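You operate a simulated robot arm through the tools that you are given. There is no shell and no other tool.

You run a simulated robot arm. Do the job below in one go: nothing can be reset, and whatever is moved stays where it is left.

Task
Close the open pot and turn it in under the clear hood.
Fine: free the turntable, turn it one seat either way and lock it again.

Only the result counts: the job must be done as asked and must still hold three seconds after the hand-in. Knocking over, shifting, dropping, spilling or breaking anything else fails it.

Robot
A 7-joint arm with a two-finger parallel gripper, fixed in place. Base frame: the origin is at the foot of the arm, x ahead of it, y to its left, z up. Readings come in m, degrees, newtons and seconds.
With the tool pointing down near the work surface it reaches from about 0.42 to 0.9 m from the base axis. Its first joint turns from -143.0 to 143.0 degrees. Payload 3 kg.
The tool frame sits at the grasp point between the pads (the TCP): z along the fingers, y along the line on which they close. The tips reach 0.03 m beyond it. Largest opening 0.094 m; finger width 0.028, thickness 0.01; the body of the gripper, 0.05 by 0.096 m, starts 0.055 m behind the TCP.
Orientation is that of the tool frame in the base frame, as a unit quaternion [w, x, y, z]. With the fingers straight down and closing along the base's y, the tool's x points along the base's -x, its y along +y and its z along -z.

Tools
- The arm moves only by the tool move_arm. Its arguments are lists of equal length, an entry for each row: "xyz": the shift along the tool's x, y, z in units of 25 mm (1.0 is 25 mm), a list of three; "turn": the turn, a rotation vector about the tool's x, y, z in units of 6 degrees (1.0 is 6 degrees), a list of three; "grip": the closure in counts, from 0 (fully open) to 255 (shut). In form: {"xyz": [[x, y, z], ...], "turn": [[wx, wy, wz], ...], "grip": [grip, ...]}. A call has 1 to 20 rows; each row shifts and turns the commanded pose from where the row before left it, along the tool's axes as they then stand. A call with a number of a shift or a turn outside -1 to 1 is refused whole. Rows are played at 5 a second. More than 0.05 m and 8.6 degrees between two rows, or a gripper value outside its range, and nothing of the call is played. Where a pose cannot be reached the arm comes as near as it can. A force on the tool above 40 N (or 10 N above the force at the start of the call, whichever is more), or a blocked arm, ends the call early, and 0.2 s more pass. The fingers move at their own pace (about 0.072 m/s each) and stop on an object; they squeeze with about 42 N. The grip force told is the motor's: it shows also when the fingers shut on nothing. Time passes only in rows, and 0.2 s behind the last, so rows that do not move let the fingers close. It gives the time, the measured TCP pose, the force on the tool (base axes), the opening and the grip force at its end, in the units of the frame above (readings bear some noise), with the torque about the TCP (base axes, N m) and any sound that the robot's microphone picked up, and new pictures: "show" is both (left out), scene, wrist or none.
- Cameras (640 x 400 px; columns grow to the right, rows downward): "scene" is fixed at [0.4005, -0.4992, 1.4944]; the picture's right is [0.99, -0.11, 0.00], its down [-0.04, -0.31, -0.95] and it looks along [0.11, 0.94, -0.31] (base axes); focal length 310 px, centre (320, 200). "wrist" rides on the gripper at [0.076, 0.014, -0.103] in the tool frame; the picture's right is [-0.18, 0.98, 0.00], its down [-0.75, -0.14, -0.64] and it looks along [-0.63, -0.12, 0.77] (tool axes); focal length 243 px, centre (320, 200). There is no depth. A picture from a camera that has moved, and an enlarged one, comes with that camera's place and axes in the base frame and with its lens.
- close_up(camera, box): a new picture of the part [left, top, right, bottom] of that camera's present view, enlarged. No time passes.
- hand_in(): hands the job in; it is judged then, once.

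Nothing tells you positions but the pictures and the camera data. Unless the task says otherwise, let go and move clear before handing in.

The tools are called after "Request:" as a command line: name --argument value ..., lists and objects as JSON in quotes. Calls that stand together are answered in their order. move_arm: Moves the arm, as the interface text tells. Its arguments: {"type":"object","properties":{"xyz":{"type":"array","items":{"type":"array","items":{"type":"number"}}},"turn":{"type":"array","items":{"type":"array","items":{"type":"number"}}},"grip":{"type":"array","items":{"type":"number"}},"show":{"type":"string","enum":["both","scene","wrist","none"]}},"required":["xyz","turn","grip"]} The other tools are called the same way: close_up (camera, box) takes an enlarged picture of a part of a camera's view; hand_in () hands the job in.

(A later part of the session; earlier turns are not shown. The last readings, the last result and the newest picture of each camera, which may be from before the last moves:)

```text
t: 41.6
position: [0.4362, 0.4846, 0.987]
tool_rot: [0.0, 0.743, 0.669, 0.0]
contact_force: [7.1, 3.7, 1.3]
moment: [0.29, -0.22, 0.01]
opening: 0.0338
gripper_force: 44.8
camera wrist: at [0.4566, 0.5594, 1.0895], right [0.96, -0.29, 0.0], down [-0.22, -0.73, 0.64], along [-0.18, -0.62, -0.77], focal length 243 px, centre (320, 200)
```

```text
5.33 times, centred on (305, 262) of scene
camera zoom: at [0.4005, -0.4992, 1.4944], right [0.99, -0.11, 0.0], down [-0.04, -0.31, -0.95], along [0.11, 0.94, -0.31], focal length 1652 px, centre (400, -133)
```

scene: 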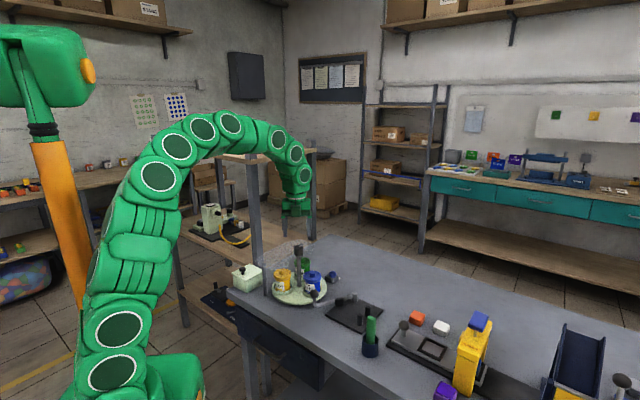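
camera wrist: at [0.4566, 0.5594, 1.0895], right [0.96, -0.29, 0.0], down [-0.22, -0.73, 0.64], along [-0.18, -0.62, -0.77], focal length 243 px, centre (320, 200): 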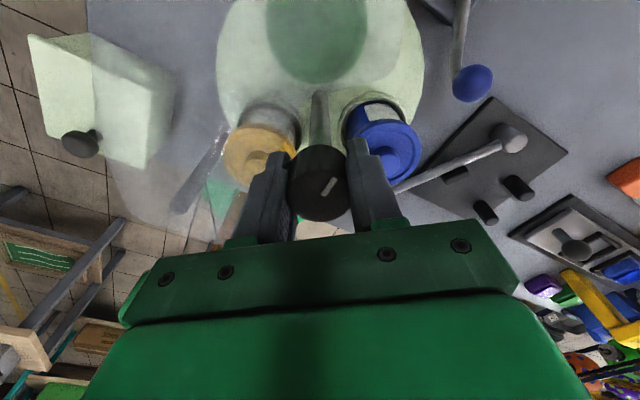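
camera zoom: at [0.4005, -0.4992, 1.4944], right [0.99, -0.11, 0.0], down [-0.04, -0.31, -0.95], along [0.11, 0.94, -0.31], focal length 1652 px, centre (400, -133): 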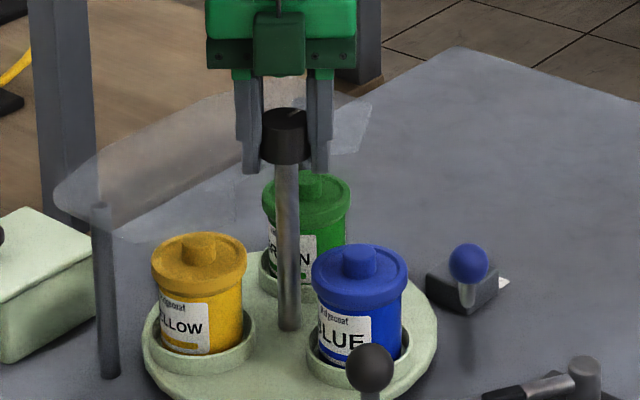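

The knob is gripped at 0.0338 m opening with a small side load. I'll relieve that by under 1 mm and try a small counter-clockwise turn to confirm the table is free.

Request:
move_arm --xyz '[[0.02, 0.03, 0], [0, 0, 0], [0, 0, 0], [0, 0, 0]]' --turn '[[0, 0, 0], [0, 0, -0.5], [0, 0, -0.5], [0, 0, 0]]' --grip '[255, 255, 255, 255]' --show "wrist"

Request:
close_up --camera "scene" --box '[265, 225, 345, 300]'

```text
t: 42.8
position: [0.4343, 0.4838, 0.9869]
tool_rot: [0.0, 0.707, 0.708, -0.001]
contact_force: [-12.2, -7.9, 4.4]
moment: [0.07, -0.01, -0.03]
opening: 0.0337
gripper_force: 45.1
stopped in row 4: the force on the tool passed its limit at 42 N (the readings are from after the stop); the commanded pose is now the measured one
camera wrist: at [0.4487, 0.5615, 1.0893], right [0.98, -0.18, 0.0], down [-0.14, -0.75, 0.64], along [-0.12, -0.63, -0.77], focal length 243 px, centre (320, 200)
```

wrist: 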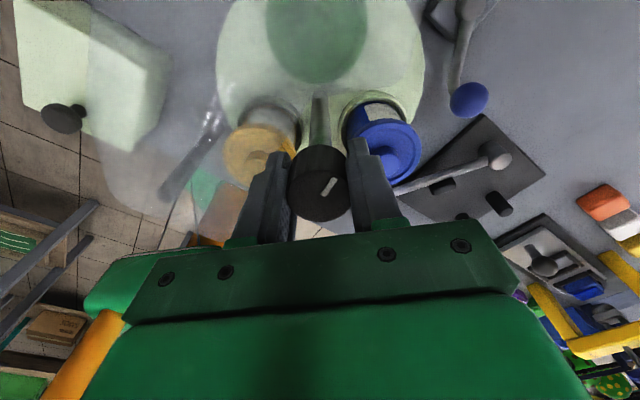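

```text
5.33 times, centred on (305, 262) of scene
camera zoom: at [0.4005, -0.4992, 1.4944], right [0.99, -0.11, 0.0], down [-0.04, -0.31, -0.95], along [0.11, 0.94, -0.31], focal length 1652 px, centre (400, -133)
```

zoom: 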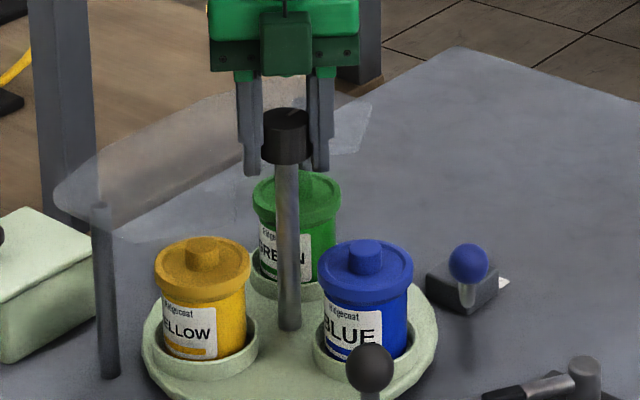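

The pots moved counter-clockwise, so the table is free, but the tight grip produced a side load above the limit. I'll relax the grip to limit side forces and re-centre before turning on.

Request:
move_arm --xyz '[[-0.004, -0.008, 0], [0, 0, 0], [0, 0, 0]]' --turn '[[0, 0, 0], [0, 0, 0], [0, 0, 0]]' --grip '[200, 200, 200]' --show "none"

```text
t: 43.6
position: [0.4354, 0.4853, 0.9877]
tool_rot: [0.0, 0.706, 0.708, 0.001]
contact_force: [-0.5, 0.6, 10.5]
moment: [-0.45, -0.15, 0.02]
opening: 0.0336
gripper_force: 45.7
```

Request:
move_arm --xyz '[[0, 0, 0], [0, 0, 0]]' --turn '[[0, 0, 0], [0, 0, 0]]' --grip '[180, 180]' --show "none"

```text
t: 44.2
position: [0.4352, 0.4846, 0.9861]
tool_rot: [0.0, 0.707, 0.707, 0.0]
contact_force: [5.3, 4.1, 15.6]
moment: [0.04, -0.06, 0.02]
opening: 0.0335
gripper_force: 44.9
```

Request:
move_arm --xyz '[[0, 0, 0], [0, 0, 0], [0, 0, 0]]' --turn '[[0, 0, 0], [0, 0, 0], [0, 0, 0]]' --grip '[150, 150, 150]' --show "none"

Request:
close_up --camera "wrist" --box '[260, 110, 380, 220]'

Request:
close_up --camera "scene" --box '[280, 235, 320, 265]'

```text
t: 45.0
position: [0.434, 0.4834, 0.9872]
tool_rot: [0.0, 0.706, 0.708, -0.001]
contact_force: [1.1, 0.0, 0.0]
moment: [0.02, 0.0, 0.02]
opening: 0.0388
gripper_force: 0.0
```

```text
3.64 times, centred on (320, 165) of wrist
camera zoom: at [0.4485, 0.5611, 1.0888], right [0.98, -0.18, 0.0], down [-0.14, -0.75, 0.64], along [-0.12, -0.63, -0.77], focal length 882 px, centre (320, 327)
```

zoom: 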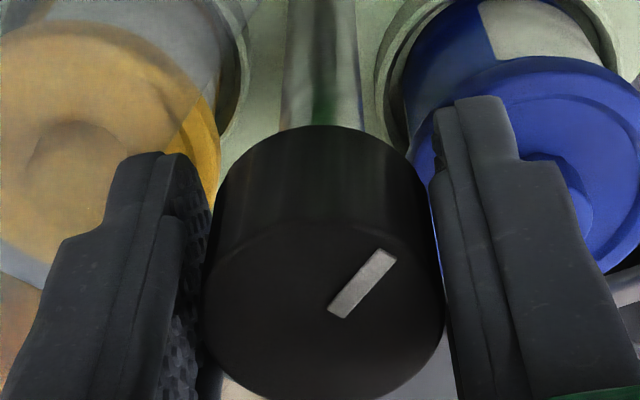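

```text
13.33 times, centred on (300, 250) of scene
camera zoom: at [0.4005, -0.4992, 1.4944], right [0.99, -0.11, 0.0], down [-0.04, -0.31, -0.95], along [0.11, 0.94, -0.31], focal length 4129 px, centre (587, -467)
```

zoom: 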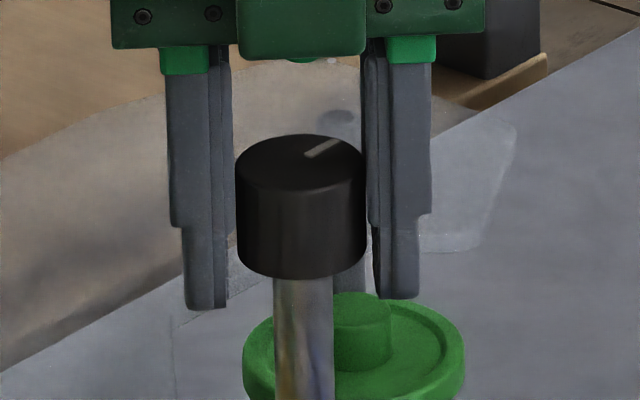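

Released, the forces are zero, so the axis is close. I'll regrip with a smaller closure and see what the grip force is.

Request:
move_arm --xyz '[[0, 0, 0], [0, 0, 0], [0, 0, 0]]' --turn '[[0, 0, 0], [0, 0, 0], [0, 0, 0]]' --grip '[167, 167, 167]' --show "none"

```text
t: 45.8
position: [0.4345, 0.4837, 0.987]
tool_rot: [0.001, 0.706, 0.708, -0.001]
contact_force: [3.5, 0.4, -0.3]
moment: [0.06, -0.03, 0.0]
opening: 0.0343
gripper_force: 1.5
```

Request:
move_arm --xyz '[[0, 0.02, 0], [0, 0, 0], [0, 0, 0]]' --turn '[[0, 0, 0], [0, 0, 0], [0, 0, 0]]' --grip '[167, 169, 169]' --show "none"

```text
t: 46.6
position: [0.4353, 0.4846, 0.9872]
tool_rot: [0.0, 0.706, 0.708, -0.002]
contact_force: [-12.5, -4.0, 10.6]
moment: [-0.26, -0.28, -0.01]
opening: 0.0339
gripper_force: 44.6
```

Request:
move_arm --xyz '[[-0.004, -0.01, -0.008], [0, 0, 0]]' --turn '[[0, 0, 0], [0, 0, 0]]' --grip '[169, 169]' --show "none"

```text
t: 47.2
position: [0.435, 0.4845, 0.9864]
tool_rot: [0.0, 0.707, 0.707, -0.001]
contact_force: [-6.8, 15.2, -17.3]
moment: [0.23, -0.73, 0.03]
opening: 0.0337
gripper_force: 45.2
```

The tight grip is very stiff, so tiny offsets load the wrist. I'll release, regrip to clear the stress, then turn in small steps and read the forces to find the true rotation centre.

Request:
move_arm --xyz '[[0, 0, 0], [0, 0, 0], [0, 0, 0], [0, 0, 0], [0, 0, 0]]' --turn '[[0, 0, 0], [0, 0, 0], [0, 0, 0], [0, 0, 0], [0, 0, 0]]' --grip '[145, 145, 200, 200, 200]' --show "none"

```text
t: 48.4
position: [0.4349, 0.4828, 0.9869]
tool_rot: [0.0, 0.706, 0.708, -0.001]
contact_force: [-12.4, -7.4, 4.8]
moment: [-0.33, -0.26, 0.0]
opening: 0.0337
gripper_force: 44.7
```

Request:
move_arm --xyz '[[0, 0, 0], [0, -0.012, 0], [0, 0, 0], [0, 0, 0], [0, 0, 0], [0, 0, 0]]' --turn '[[0, 0, 0], [0, 0, 0], [0, 0, 0], [0, 0, 0], [0, 0, 0], [0, 0, 0]]' --grip '[145, 145, 145, 200, 200, 200]' --show "none"

```text
t: 49.8
position: [0.4351, 0.4835, 0.9875]
tool_rot: [0.001, 0.706, 0.708, -0.001]
contact_force: [17.5, 3.5, -4.7]
moment: [0.38, -0.68, -0.01]
opening: 0.0337
gripper_force: 44.8
```

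Request:
move_arm --xyz '[[0, 0.007, 0], [0, 0, 0]]' --turn '[[0, 0, 0], [0, 0, 0]]' --grip '[200, 200]' --show "none"

Request:
move_arm --xyz '[[0, 0, 0], [0, 0, 0]]' --turn '[[0, 0, -0.5], [0, 0, 0]]' --grip '[200, 200]' --show "none"

```text
t: 50.4
position: [0.4348, 0.4834, 0.9872]
tool_rot: [0.0, 0.706, 0.708, 0.0]
contact_force: [17.8, -5.9, 9.1]
moment: [-0.34, -0.23, -0.05]
opening: 0.0339
gripper_force: 45.0
```

```text
t: 51.0
position: [0.4334, 0.4831, 0.9877]
tool_rot: [0.0, 0.688, 0.726, 0.0]
contact_force: [15.6, -8.9, 26.2]
moment: [-0.92, -0.56, -0.05]
opening: 0.0335
gripper_force: 44.9
```

Forces stay moderate but drift as I turn. I'll proceed in short increments with a release-and-regrip before each, so the stress never builds up.

Request:
move_arm --xyz '[[0, 0, 0], [0, 0, 0], [0, 0, 0], [0, 0, 0], [0, 0, 0], [0, 0, 0], [0, 0, 0], [0, 0, 0]]' --turn '[[0, 0, 0], [0, 0, 0], [0, 0, 0], [0, 0, 0], [0, 0, 0], [0, 0, -0.6], [0, 0, -0.6], [0, 0, 0]]' --grip '[145, 145, 200, 200, 200, 200, 200, 200]' --show "wrist"

Request:
close_up --camera "scene" --box '[265, 225, 345, 300]'

```text
t: 52.8
position: [0.4349, 0.483, 0.987]
tool_rot: [-0.001, 0.641, 0.768, -0.001]
contact_force: [9.1, -1.9, -13.9]
moment: [-0.51, -0.94, 0.0]
opening: 0.0337
gripper_force: 45.1
camera wrist: at [0.4351, 0.562, 1.0887], right [1.0, 0.0, 0.0], down [0.0, -0.77, 0.64], along [0.0, -0.64, -0.77], focal length 243 px, centre (320, 200)
```

wrist: 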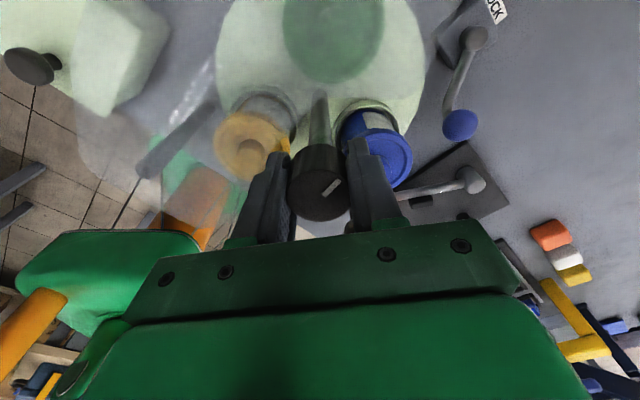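

```text
5.33 times, centred on (305, 262) of scene
camera zoom: at [0.4005, -0.4992, 1.4944], right [0.99, -0.11, 0.0], down [-0.04, -0.31, -0.95], along [0.11, 0.94, -0.31], focal length 1652 px, centre (400, -133)
```

zoom: 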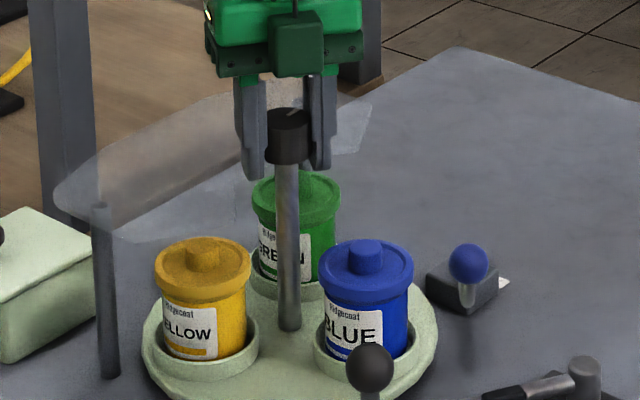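

The pots don't appear to have moved in the last increments, so I need to see whether the knob is slipping in the pads or turning separately from the table.

Request:
close_up --camera "wrist" --box '[260, 110, 380, 220]'

Request:
close_up --camera "scene" --box '[280, 235, 320, 265]'

Request:
close_up --camera "scene" --box '[270, 260, 350, 310]'

```text
3.64 times, centred on (320, 165) of wrist
camera zoom: at [0.4351, 0.562, 1.0887], right [1.0, 0.0, 0.0], down [0.0, -0.77, 0.64], along [0.0, -0.64, -0.77], focal length 882 px, centre (320, 327)
```

zoom: 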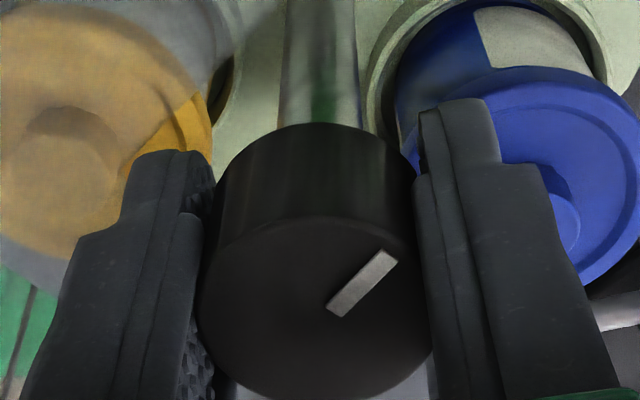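

```text
13.33 times, centred on (300, 250) of scene
camera zoom: at [0.4005, -0.4992, 1.4944], right [0.99, -0.11, 0.0], down [-0.04, -0.31, -0.95], along [0.11, 0.94, -0.31], focal length 4129 px, centre (587, -467)
```

zoom: 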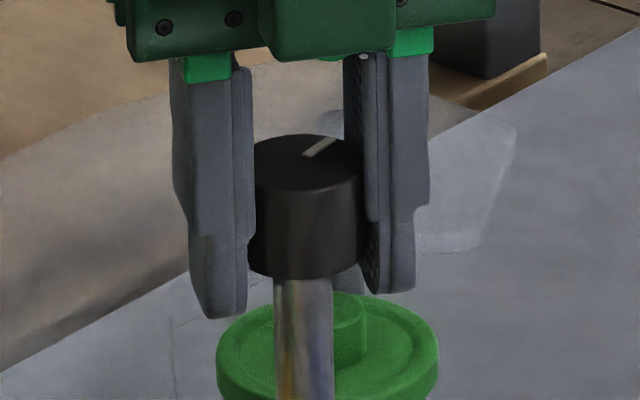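

```text
8.00 times, centred on (310, 285) of scene
camera zoom: at [0.4005, -0.4992, 1.4944], right [0.99, -0.11, 0.0], down [-0.04, -0.31, -0.95], along [0.11, 0.94, -0.31], focal length 2478 px, centre (400, -480)
```

zoom: 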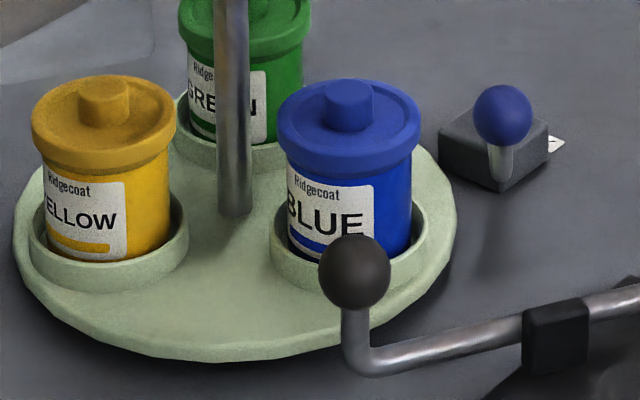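

The mark stays fixed relative to the gripper and the pots did move about 7° this time, while the earlier release let the table spring back to its detent. So I must turn continuously without releasing, in small steps.

Request:
move_arm --xyz '[[0, 0, 0], [0, 0, 0]]' --turn '[[0, 0, -0.5], [0, 0, -0.5]]' --grip '[200, 200]' --show "none"

```text
t: 53.4
position: [0.4346, 0.483, 0.9861]
tool_rot: [0.0, 0.6, 0.8, -0.002]
contact_force: [-0.2, -12.8, -21.8]
moment: [0.93, -0.13, -0.02]
opening: 0.0338
gripper_force: 44.9
```

Request:
move_arm --xyz '[[-0.003, 0, 0.004], [0, 0, 0]]' --turn '[[0, 0, -0.5], [0, 0, -0.5]]' --grip '[200, 200]' --show "none"

```text
t: 54.0
position: [0.4343, 0.4833, 0.9872]
tool_rot: [0.001, 0.557, 0.831, -0.003]
contact_force: [-7.3, -25.0, -28.1]
moment: [0.11, -0.5, 0.0]
opening: 0.0339
gripper_force: 44.8
```

Request:
move_arm --xyz '[[-0.008, -0.006, 0.008], [0, 0, 0]]' --turn '[[0, 0, 0], [0, 0, -0.5]]' --grip '[200, 200]' --show "none"

Request:
close_up --camera "scene" --box '[265, 225, 345, 300]'

```text
t: 54.6
position: [0.4351, 0.4836, 0.9858]
tool_rot: [0.0, 0.535, 0.845, -0.001]
contact_force: [-5.8, -18.0, -32.2]
moment: [-0.43, -0.72, -0.04]
opening: 0.0336
gripper_force: 45.1
```

```text
5.33 times, centred on (305, 262) of scene
camera zoom: at [0.4005, -0.4992, 1.4944], right [0.99, -0.11, 0.0], down [-0.04, -0.31, -0.95], along [0.11, 0.94, -0.31], focal length 1652 px, centre (400, -133)
```

zoom: 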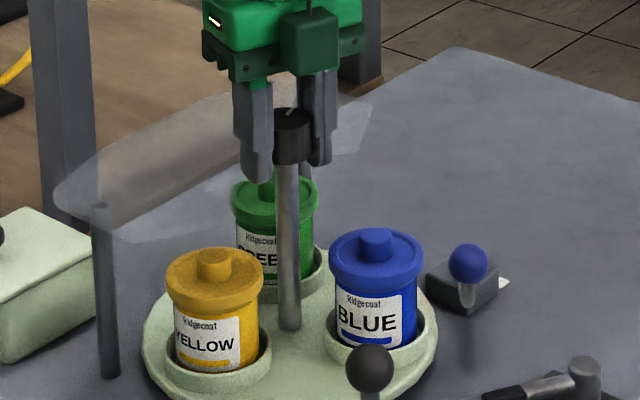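

The table has turned about 22° counter-clockwise with moderate side loads. I'll release briefly here to see whether it stays now that it's out of the detent, which would let me clear the stress.

Request:
move_arm --xyz '[[0, 0, 0], [0, 0, 0], [0, 0, 0]]' --turn '[[0, 0, 0], [0, 0, 0], [0, 0, 0]]' --grip '[145, 145, 145]' --show "none"

Request:
close_up --camera "scene" --box '[265, 225, 345, 300]'

Request:
close_up --camera "wrist" --box '[260, 110, 380, 220]'

```text
t: 55.4
position: [0.4342, 0.4859, 0.9876]
tool_rot: [-0.001, 0.535, 0.845, -0.001]
contact_force: [1.2, 0.4, -0.6]
moment: [0.02, 0.02, 0.01]
opening: 0.0407
gripper_force: 0.1
```

```text
5.33 times, centred on (305, 262) of scene
camera zoom: at [0.4005, -0.4992, 1.4944], right [0.99, -0.11, 0.0], down [-0.04, -0.31, -0.95], along [0.11, 0.94, -0.31], focal length 1652 px, centre (400, -133)
```

zoom: 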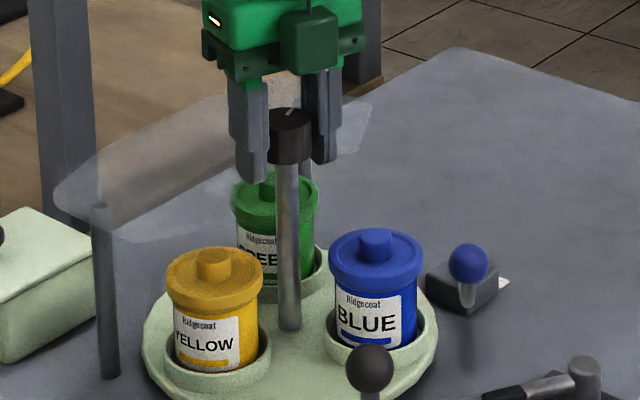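

```text
3.64 times, centred on (320, 165) of wrist
camera zoom: at [0.4151, 0.5598, 1.0896], right [0.97, 0.25, 0.0], down [0.19, -0.74, 0.64], along [0.16, -0.62, -0.77], focal length 882 px, centre (320, 327)
```

zoom: 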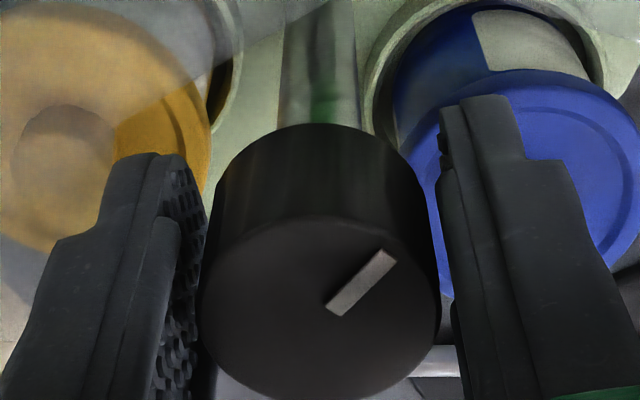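

The table stays put at 22° when released and the loads clear. I'll regrip, turn about 18°, and release, repeating this pattern.

Request:
move_arm --xyz '[[0, 0, 0], [0, 0, 0], [0, 0, 0], [0, 0, 0], [0, 0, 0], [0, 0, 0], [0, 0, 0], [0, 0, 0], [0, 0, 0]]' --turn '[[0, 0, 0], [0, 0, 0], [0, 0, 0], [0, 0, -0.6], [0, 0, -0.6], [0, 0, -0.6], [0, 0, -0.6], [0, 0, -0.6], [0, 0, 0]]' --grip '[200, 200, 200, 200, 200, 200, 200, 200, 200]' --show "none"

```text
t: 57.4
position: [0.4352, 0.4851, 0.9868]
tool_rot: [0.001, 0.396, 0.918, 0.0]
contact_force: [-9.3, -9.4, 28.6]
moment: [-0.34, -0.59, -0.01]
opening: 0.0337
gripper_force: 45.3
```

Request:
move_arm --xyz '[[0, 0, 0], [0, 0, 0], [0, 0, 0], [0, 0, 0], [0, 0, 0], [0, 0, 0], [0, 0, 0], [0, 0, 0], [0, 0, 0], [0, 0, 0], [0, 0, 0]]' --turn '[[0, 0, 0], [0, 0, 0], [0, 0, 0], [0, 0, 0], [0, 0, 0], [0, 0, -0.6], [0, 0, -0.6], [0, 0, -0.6], [0, 0, -0.6], [0, 0, -0.6], [0, 0, 0]]' --grip '[145, 145, 200, 200, 200, 200, 200, 200, 200, 200, 200]' --show "wrist"

Request:
close_up --camera "scene" --box '[265, 225, 345, 300]'

```text
t: 59.8
position: [0.4363, 0.4839, 0.9851]
tool_rot: [0.0, 0.248, 0.969, -0.002]
contact_force: [-6.0, 6.2, -36.3]
moment: [0.21, -0.73, 0.01]
opening: 0.0339
gripper_force: 44.8
camera wrist: at [0.3748, 0.5341, 1.0885], right [0.63, 0.77, 0.0], down [0.6, -0.48, 0.64], along [0.5, -0.41, -0.77], focal length 243 px, centre (320, 200)
```

wrist: 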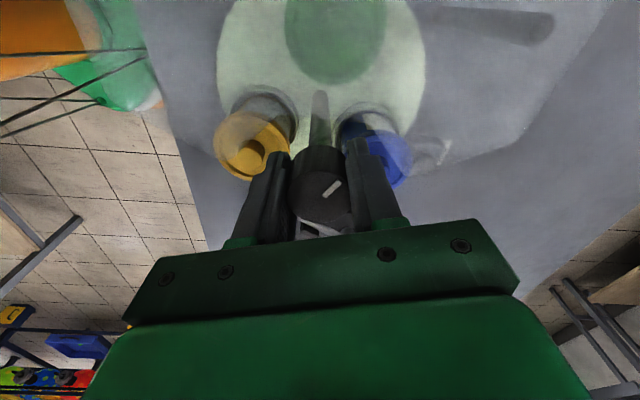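

```text
5.33 times, centred on (305, 262) of scene
camera zoom: at [0.4005, -0.4992, 1.4944], right [0.99, -0.11, 0.0], down [-0.04, -0.31, -0.95], along [0.11, 0.94, -0.31], focal length 1652 px, centre (400, -133)
```

zoom: 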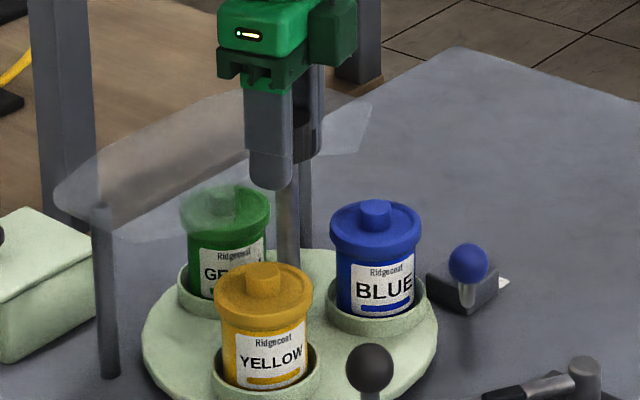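

The table is now at about 58° of 120°. I'll keep repeating the same pattern.

Request:
move_arm --xyz '[[0, 0, 0], [0, 0, 0], [0, 0, 0], [0, 0, 0], [0, 0, 0], [0, 0, 0], [0, 0, 0], [0, 0, 0], [0, 0, 0], [0, 0, 0], [0, 0, 0]]' --turn '[[0, 0, 0], [0, 0, 0], [0, 0, 0], [0, 0, 0], [0, 0, 0], [0, 0, -0.6], [0, 0, -0.6], [0, 0, -0.6], [0, 0, -0.6], [0, 0, -0.6], [0, 0, 0]]' --grip '[145, 145, 200, 200, 200, 200, 200, 200, 200, 200, 200]' --show "none"

Request:
close_up --camera "scene" --box '[265, 225, 345, 300]'

```text
t: 62.2
position: [0.4361, 0.4849, 0.9872]
tool_rot: [0.0, 0.094, 0.996, -0.001]
contact_force: [20.7, 1.8, 25.7]
moment: [0.49, -0.5, 0.02]
opening: 0.0342
gripper_force: 44.4
```

```text
5.33 times, centred on (305, 262) of scene
camera zoom: at [0.4005, -0.4992, 1.4944], right [0.99, -0.11, 0.0], down [-0.04, -0.31, -0.95], along [0.11, 0.94, -0.31], focal length 1652 px, centre (400, -133)
```

zoom: 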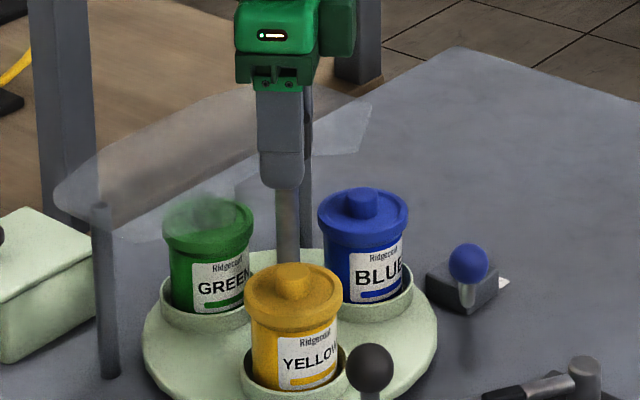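

Request:
move_arm --xyz '[[0, 0, 0], [0, 0, 0], [0, 0, 0], [0, 0, 0], [0, 0, 0], [0, 0, 0], [0, 0, 0], [0, 0, 0], [0, 0, 0], [0, 0, 0], [0, 0, 0]]' --turn '[[0, 0, 0], [0, 0, 0], [0, 0, 0], [0, 0, 0], [0, 0, 0], [0, 0, -0.6], [0, 0, -0.6], [0, 0, -0.6], [0, 0, -0.6], [0, 0, -0.6], [0, 0, 0]]' --grip '[145, 145, 200, 200, 200, 200, 200, 200, 200, 200, 200]' --show "wrist"

Request:
close_up --camera "scene" --box '[265, 225, 345, 300]'

```text
t: 64.4
position: [0.434, 0.4829, 0.9863]
tool_rot: [-0.002, -0.062, 0.998, -0.001]
contact_force: [-3.2, -1.6, 7.5]
moment: [0.15, 0.04, 0.02]
opening: 0.0337
gripper_force: 44.8
stopped in row 11: the force on the tool passed its limit at 44 N (the readings are from after the stop); the commanded pose is now the measured one
camera wrist: at [0.357, 0.4897, 1.0891], right [0.06, 1.0, 0.0], down [0.77, -0.04, 0.64], along [0.64, -0.04, -0.77], focal length 243 px, centre (320, 200)
```

wrist: 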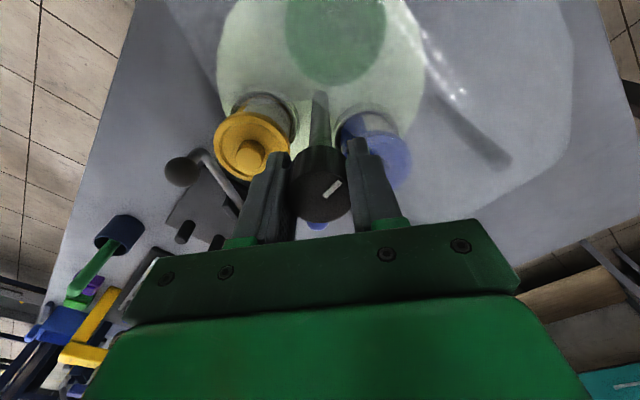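

```text
5.33 times, centred on (305, 262) of scene
camera zoom: at [0.4005, -0.4992, 1.4944], right [0.99, -0.11, 0.0], down [-0.04, -0.31, -0.95], along [0.11, 0.94, -0.31], focal length 1652 px, centre (400, -133)
```

zoom: 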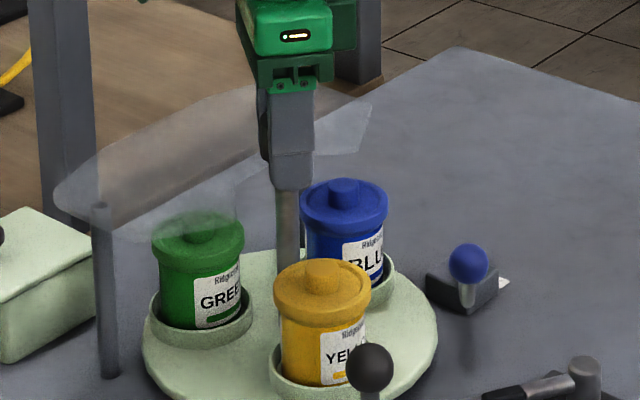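

Request:
move_arm --xyz '[[0, 0, 0], [0, 0, 0], [0, 0, 0], [0, 0, 0], [0, 0, 0], [0, 0, 0], [0, 0, 0], [0, 0, 0], [0, 0, 0], [0, 0, 0]]' --turn '[[0, 0, 0], [0, 0, 0], [0, 0, 0], [0, 0, 0], [0, 0, 0], [0, 0, -0.5], [0, 0, -0.5], [0, 0, -0.5], [0, 0, -0.5], [0, 0, 0]]' --grip '[145, 145, 200, 200, 200, 200, 200, 200, 200, 200]' --show "none"

Request:
close_up --camera "scene" --box '[265, 225, 345, 300]'

```text
t: 66.6
position: [0.4357, 0.4846, 0.9867]
tool_rot: [-0.003, -0.166, 0.986, -0.001]
contact_force: [-26.1, -3.8, 15.7]
moment: [0.33, 0.83, 0.01]
opening: 0.0337
gripper_force: 45.1
```

```text
5.33 times, centred on (305, 262) of scene
camera zoom: at [0.4005, -0.4992, 1.4944], right [0.99, -0.11, 0.0], down [-0.04, -0.31, -0.95], along [0.11, 0.94, -0.31], focal length 1652 px, centre (400, -133)
```

zoom: 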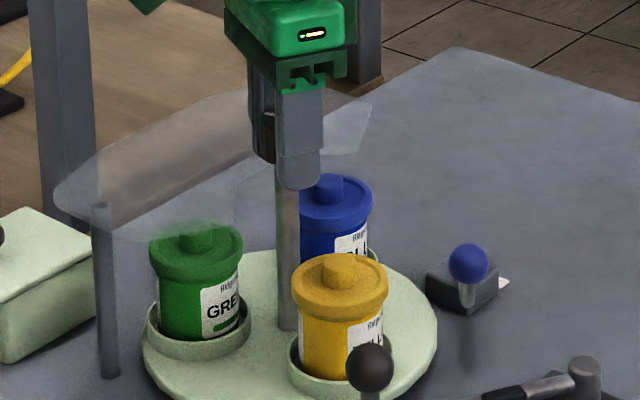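

The table is at about 106°. I'll turn a further 12°, then release and see if it settles into the next detent.

Request:
move_arm --xyz '[[0, 0, 0], [0, 0, 0], [0, 0, 0], [0, 0, 0], [0, 0, 0], [0, 0, 0], [0, 0, 0], [0, 0, 0], [0, 0, 0], [0, 0, 0]]' --turn '[[0, 0, 0], [0, 0, 0], [0, 0, 0], [0, 0, 0], [0, 0, 0], [0, 0, -0.5], [0, 0, -0.5], [0, 0, -0.5], [0, 0, -0.5], [0, 0, 0]]' --grip '[145, 145, 200, 200, 200, 200, 200, 200, 200, 200]' --show "none"

Request:
close_up --camera "scene" --box '[265, 225, 345, 300]'

```text
t: 68.8
position: [0.4356, 0.4846, 0.9846]
tool_rot: [0.0, -0.269, 0.963, 0.0]
contact_force: [3.9, 6.3, -3.2]
moment: [0.62, -0.96, 0.06]
opening: 0.0336
gripper_force: 44.5
stopped in row 10: the force on the tool passed its limit at 41 N (the readings are from after the stop); the commanded pose is now the measured one
```

```text
5.33 times, centred on (305, 262) of scene
camera zoom: at [0.4005, -0.4992, 1.4944], right [0.99, -0.11, 0.0], down [-0.04, -0.31, -0.95], along [0.11, 0.94, -0.31], focal length 1652 px, centre (400, -133)
```

zoom: 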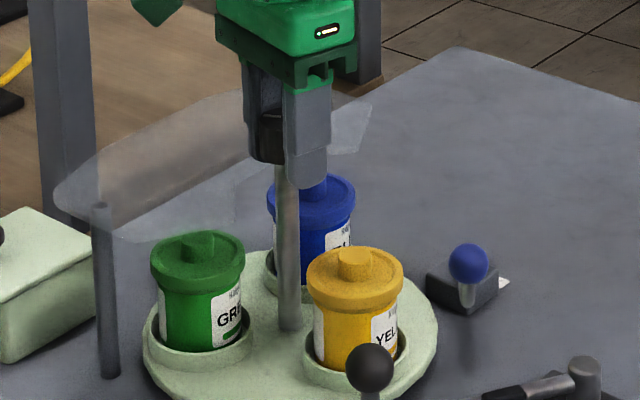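

It's about 3° short of the seat. I'll release and see whether the detent pulls it in.

Request:
move_arm --xyz '[[0, 0, 0], [0, 0, 0], [0, 0, 0], [0, 0, 0]]' --turn '[[0, 0, 0], [0, 0, 0], [0, 0, 0], [0, 0, 0]]' --grip '[135, 135, 135, 135]' --show "none"

Request:
close_up --camera "scene" --box '[265, 225, 345, 300]'

Request:
close_up --camera "wrist" --box '[260, 110, 380, 220]'

```text
t: 69.8
position: [0.4359, 0.4831, 0.9853]
tool_rot: [-0.002, -0.268, 0.963, 0.0]
contact_force: [-0.2, 0.2, 0.1]
moment: [0.02, 0.01, -0.01]
opening: 0.0443
gripper_force: 0.1
```

```text
5.33 times, centred on (305, 262) of scene
camera zoom: at [0.4005, -0.4992, 1.4944], right [0.99, -0.11, 0.0], down [-0.04, -0.31, -0.95], along [0.11, 0.94, -0.31], focal length 1652 px, centre (400, -133)
```

zoom: 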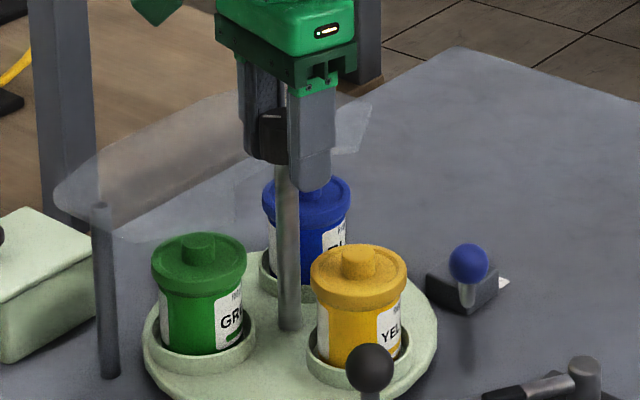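

```text
3.64 times, centred on (320, 165) of wrist
camera zoom: at [0.3626, 0.4578, 1.0884], right [-0.35, 0.94, 0.0], down [0.72, 0.27, 0.64], along [0.6, 0.23, -0.77], focal length 882 px, centre (320, 327)
```

zoom: 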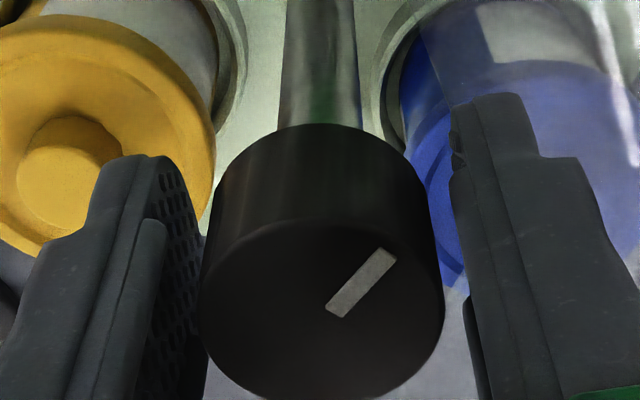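

The detent pulled the table exactly into the next seat: blue is now where green was, under the hood. I'll open, rise clear of the knob and rotate the gripper back for the lock lever.

Request:
move_arm --xyz '[[0, 0, 0], [0, 0, 0], [0, 0, -0.4], [0, 0, -1], [0, 0, -1], [0, 0, -1], [0, 0, 0]]' --turn '[[0, 0, 0], [0, 0, 0], [0, 0, 0], [0, 0, 0], [0, 0, 0], [0, 0, 0], [0, 0, 0]]' --grip '[65, 65, 65, 65, 65, 65, 65]'

Request:
close_up --camera "scene" --box '[265, 225, 345, 300]'

```text
t: 71.4
position: [0.4339, 0.4866, 1.0704]
tool_rot: [-0.001, -0.269, 0.963, -0.001]
contact_force: [-0.4, -0.8, -0.2]
moment: [-0.01, -0.03, 0.01]
opening: 0.0701
gripper_force: 0.1
camera wrist: at [0.3616, 0.4593, 1.1727], right [-0.35, 0.94, 0.0], down [0.72, 0.27, 0.64], along [0.6, 0.22, -0.77], focal length 243 px, centre (320, 200)
```

scene: 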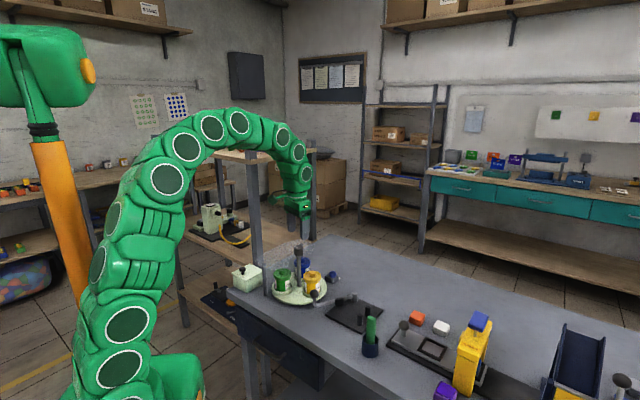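
wrist: 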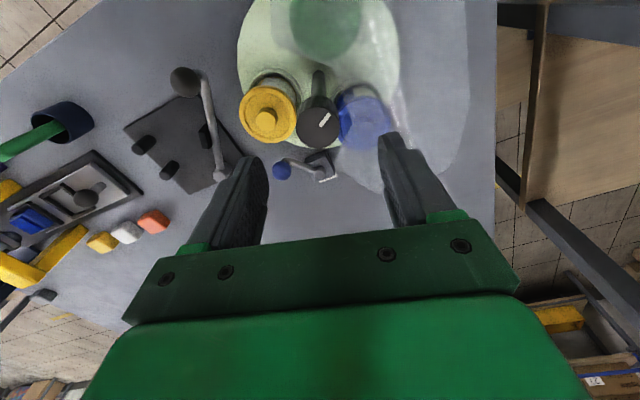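

```text
5.33 times, centred on (305, 262) of scene
camera zoom: at [0.4005, -0.4992, 1.4944], right [0.99, -0.11, 0.0], down [-0.04, -0.31, -0.95], along [0.11, 0.94, -0.31], focal length 1652 px, centre (400, -133)
```

zoom: 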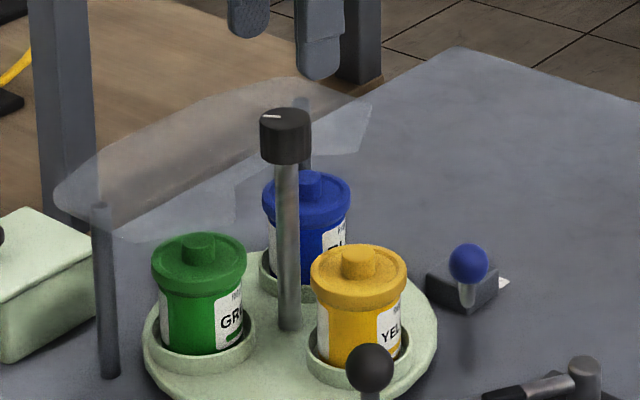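

The table is in its new seat with all pots undisturbed. I'll rotate the gripper back clockwise by 120° at this safe height.

Request:
move_arm --xyz '[[0, 0, 0], [0, 0, 0], [0, 0, 0], [0, 0, 0], [0, 0, 0], [0, 0, 0], [0, 0, 0], [0, 0, 0], [0, 0, 0], [0, 0, 0], [0, 0, 0], [0, 0, 0], [0, 0, 0], [0, 0, 0], [0, 0, 0], [0, 0, 0], [0, 0, 0], [0, 0, 0], [0, 0, 0], [0, 0, 0]]' --turn '[[0, 0, 1], [0, 0, 1], [0, 0, 1], [0, 0, 1], [0, 0, 1], [0, 0, 1], [0, 0, 1], [0, 0, 1], [0, 0, 1], [0, 0, 1], [0, 0, 1], [0, 0, 1], [0, 0, 1], [0, 0, 1], [0, 0, 1], [0, 0, 1], [0, 0, 1], [0, 0, 1], [0, 0, 1], [0, 0, 1]]' --grip '[65, 65, 65, 65, 65, 65, 65, 65, 65, 65, 65, 65, 65, 65, 65, 100, 100, 100, 100, 100]' --show "none"

```text
t: 75.6
position: [0.4365, 0.4855, 1.0717]
tool_rot: [0.0, 0.7, 0.714, -0.001]
contact_force: [-0.2, 0.2, 0.6]
moment: [-0.02, 0.0, 0.01]
opening: 0.0572
gripper_force: 0.0
```

Request:
move_arm --xyz '[[-0.131, 0.974, 0], [-0.131, 0.974, 0], [-0.131, 0.974, 0], [-0.131, 0.974, 0], [-0.131, 0.974, 0], [0, 0, 1], [0, 0, 1], [0, 0, 1], [0, 0, 1], [0, 0, 0]]' --turn '[[0, 0, 0], [0, 0, 0], [0, 0, 0], [0, 0, 0], [0, 0, 0], [0, 0, 0], [0, 0, 0], [0, 0, 0], [0, 0, 0], [0, 0, 0]]' --grip '[100, 100, 100, 100, 100, 100, 100, 100, 100, 100]'

Request:
close_up --camera "wrist" --box '[220, 0, 420, 200]'

Request:
close_up --camera "scene" --box '[300, 220, 360, 290]'

```text
t: 77.8
position: [0.555, 0.4715, 0.9727]
tool_rot: [-0.001, 0.7, 0.714, -0.001]
contact_force: [0.0, 0.0, 0.7]
moment: [-0.03, 0.05, 0.0]
opening: 0.0571
gripper_force: 0.0
camera wrist: at [0.5679, 0.5484, 1.075], right [0.99, -0.16, 0.0], down [-0.13, -0.76, 0.64], along [-0.11, -0.63, -0.77], focal length 243 px, centre (320, 200)
```

scene: 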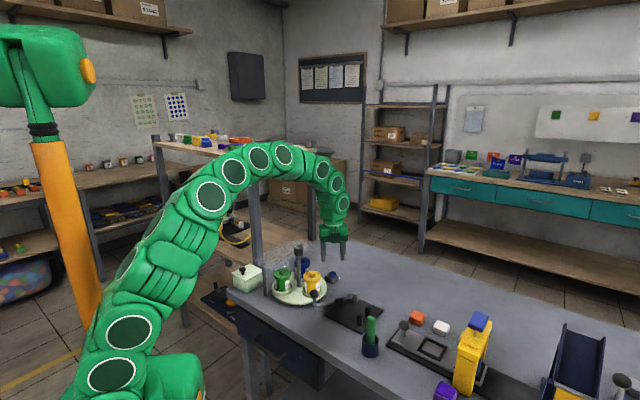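
wrist: 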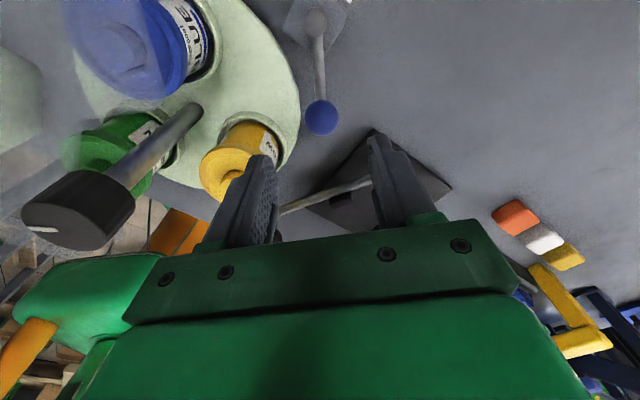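

```text
2.00 times, centred on (320, 100) of wrist
camera zoom: at [0.5679, 0.5484, 1.075], right [0.99, -0.16, 0.0], down [-0.13, -0.76, 0.64], along [-0.11, -0.63, -0.77], focal length 485 px, centre (320, 400)
```

zoom: 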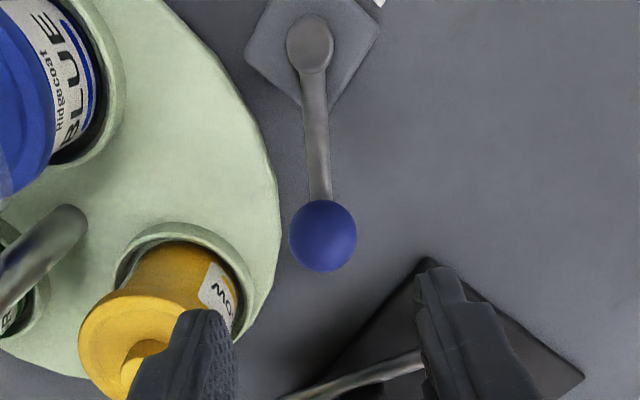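

```text
5.71 times, centred on (330, 255) of scene
camera zoom: at [0.4005, -0.4992, 1.4944], right [0.99, -0.11, 0.0], down [-0.04, -0.31, -0.95], along [0.11, 0.94, -0.31], focal length 1770 px, centre (263, -114)
```

zoom: 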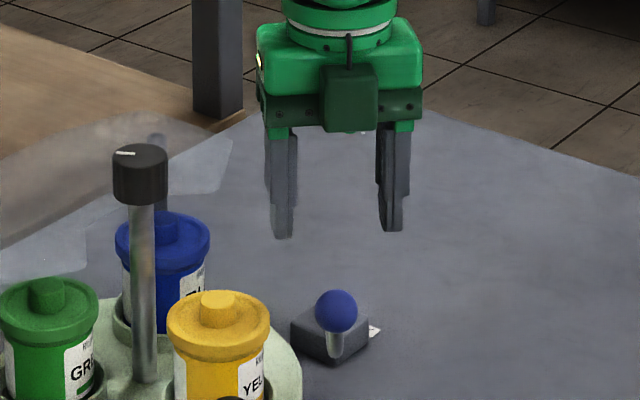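

The ball is within 1.5 mm of the tool axis. I'll narrow the fingers a bit for clearance from the yellow pot and descend around the ball.

Request:
move_arm --xyz '[[0.02, 0.06, 0], [0, 0, 0.7], [0, 0, 0.7], [0, 0, 0.7], [0, 0, 0.7], [0, 0, 0.5], [0, 0, 0]]' --turn '[[0, 0, 0], [0, 0, 0], [0, 0, 0], [0, 0, 0], [0, 0, 0], [0, 0, 0], [0, 0, 0]]' --grip '[130, 130, 130, 130, 130, 130, 130]' --show "wrist"

Request:
close_up --camera "scene" --box '[300, 230, 360, 290]'

```text
t: 79.4
position: [0.5585, 0.4707, 0.8896]
tool_rot: [0.0, 0.699, 0.715, -0.001]
contact_force: [-0.3, 0.3, 0.6]
moment: [-0.01, -0.01, -0.01]
opening: 0.046
gripper_force: 0.0
camera wrist: at [0.5707, 0.548, 0.9917], right [0.99, -0.16, 0.0], down [-0.13, -0.76, 0.64], along [-0.11, -0.63, -0.77], focal length 243 px, centre (320, 200)
```

wrist: 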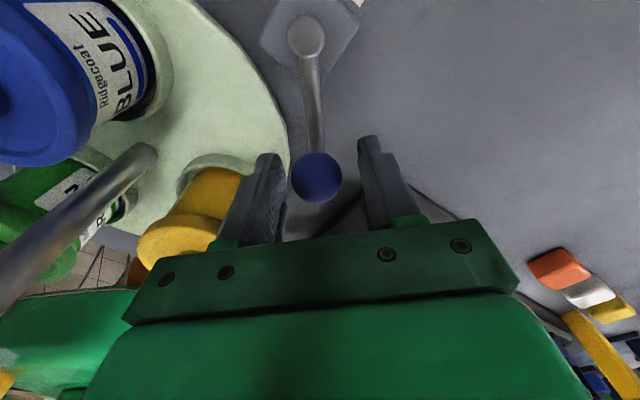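

```text
6.67 times, centred on (330, 260) of scene
camera zoom: at [0.4005, -0.4992, 1.4944], right [0.99, -0.11, 0.0], down [-0.04, -0.31, -0.95], along [0.11, 0.94, -0.31], focal length 2065 px, centre (253, -200)
```

zoom: 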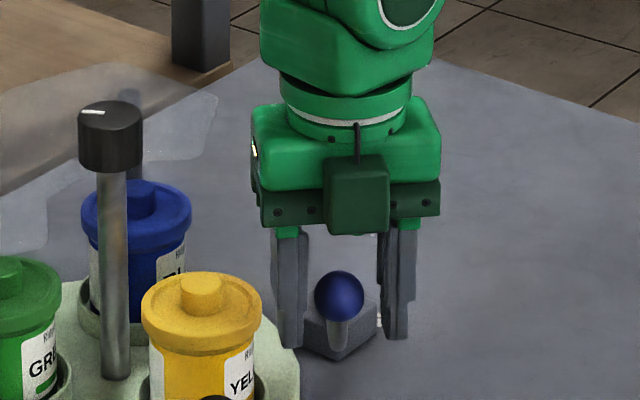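

The fingers straddle the ball. I'll close the cage loosely and swing the lever back outward along its arc.

Request:
move_arm --xyz '[[0, 0, 0], [0, 0, 0], [0.014, 0.263, 0], [0.014, 0.263, 0], [0.014, 0.263, 0], [0.014, 0.263, 0], [0, 0, 0]]' --turn '[[0, 0, 0], [0, 0, 0], [0, 0, -1], [0, 0, -1], [0, 0, -1], [0, 0, -1], [0, 0, 0]]' --grip '[163, 163, 163, 163, 163, 163, 163]' --show "wrist"

Request:
close_up --camera "scene" --box '[300, 230, 360, 290]'

```text
t: 81.0
position: [0.5853, 0.4769, 0.8883]
tool_rot: [0.0, 0.535, 0.845, 0.0]
contact_force: [-0.2, 0.0, 0.6]
moment: [0.0, 0.01, -0.02]
opening: 0.0339
gripper_force: 0.0
camera wrist: at [0.5647, 0.5521, 0.9919], right [0.97, 0.25, 0.0], down [0.19, -0.74, 0.64], along [0.16, -0.62, -0.77], focal length 243 px, centre (320, 200)
```

wrist: 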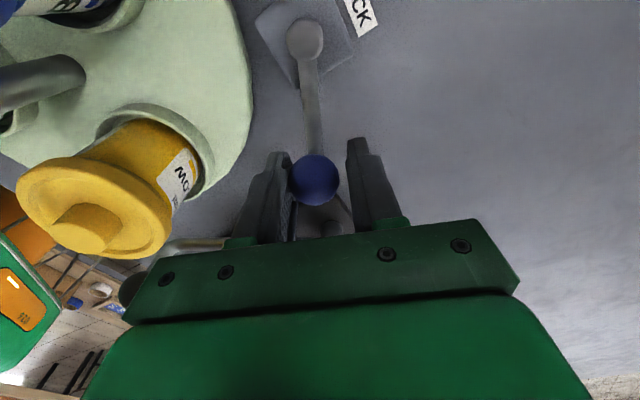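

```text
6.67 times, centred on (330, 260) of scene
camera zoom: at [0.4005, -0.4992, 1.4944], right [0.99, -0.11, 0.0], down [-0.04, -0.31, -0.95], along [0.11, 0.94, -0.31], focal length 2065 px, centre (253, -200)
```

zoom: 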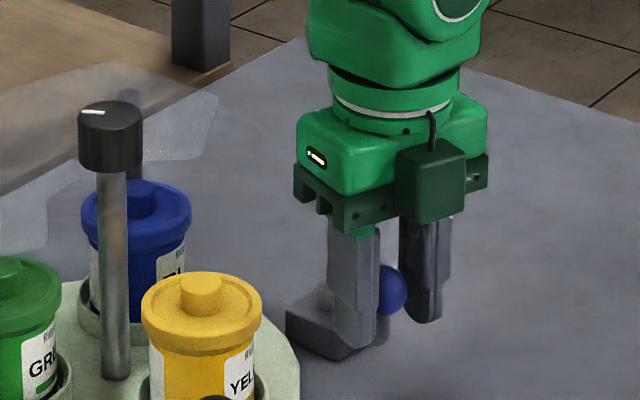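

The lever is following freely. I'll carry on towards the locked stop.

Request:
move_arm --xyz '[[0.014, 0.263, 0], [0.014, 0.263, 0], [0.014, 0.263, 0], [0, 0, 0]]' --turn '[[0, 0, -1], [0, 0, -1], [0, 0, -1], [0, 0, 0]]' --grip '[163, 163, 163, 163]' --show "wrist"

Request:
close_up --camera "scene" --box '[310, 230, 370, 290]'

```text
t: 82.0
position: [0.601, 0.4879, 0.8892]
tool_rot: [0.0, 0.397, 0.918, -0.001]
contact_force: [0.2, 0.4, -0.1]
moment: [-0.01, 0.02, 0.02]
opening: 0.0346
gripper_force: 0.0
camera wrist: at [0.5586, 0.5535, 0.9916], right [0.84, 0.54, 0.0], down [0.41, -0.65, 0.64], along [0.35, -0.54, -0.77], focal length 243 px, centre (320, 200)
```

wrist: 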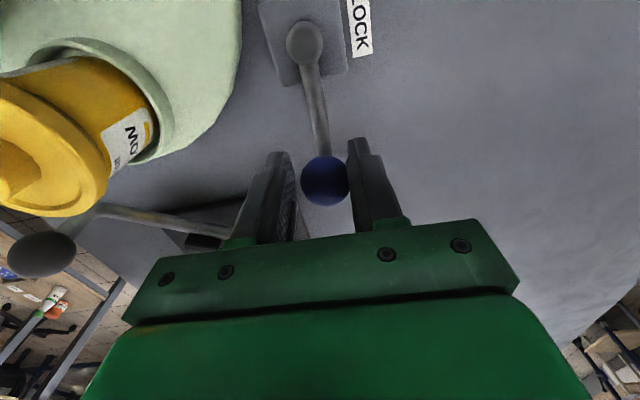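

```text
6.67 times, centred on (340, 260) of scene
camera zoom: at [0.4005, -0.4992, 1.4944], right [0.99, -0.11, 0.0], down [-0.04, -0.31, -0.95], along [0.11, 0.94, -0.31], focal length 2065 px, centre (187, -200)
```

zoom: 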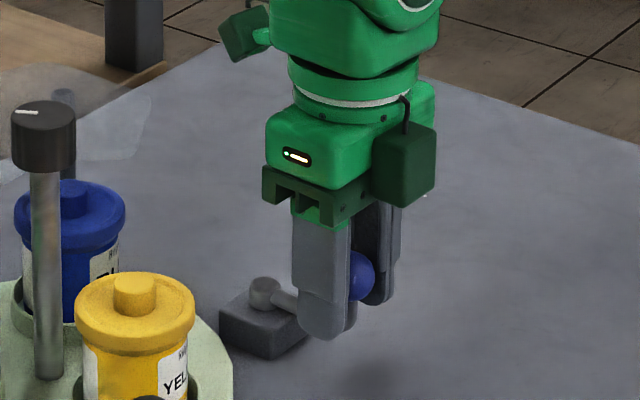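

The lever has moved ahead of the pushing finger, apparently drawn into its locked end. I'll press gently against it to make sure it is fully home.

Request:
move_arm --xyz '[[0, 0.1, 0], [0, 0.1, 0], [0, 0.06, 0], [0, 0, 0]]' --turn '[[0, 0, 0], [0, 0, 0], [0, 0, 0], [0, 0, 0]]' --grip '[163, 163, 163, 163]' --show "wrist"

```text
t: 83.0
position: [0.6037, 0.4923, 0.8895]
tool_rot: [0.001, 0.398, 0.917, 0.0]
contact_force: [0.8, -0.5, -0.4]
moment: [-0.01, 0.02, 0.0]
opening: 0.0339
gripper_force: 0.0
camera wrist: at [0.563, 0.5585, 0.9914], right [0.84, 0.54, 0.0], down [0.41, -0.65, 0.64], along [0.34, -0.54, -0.77], focal length 243 px, centre (320, 200)
```

wrist: 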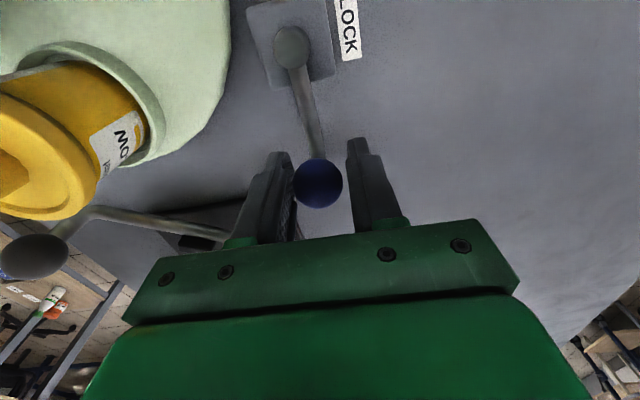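

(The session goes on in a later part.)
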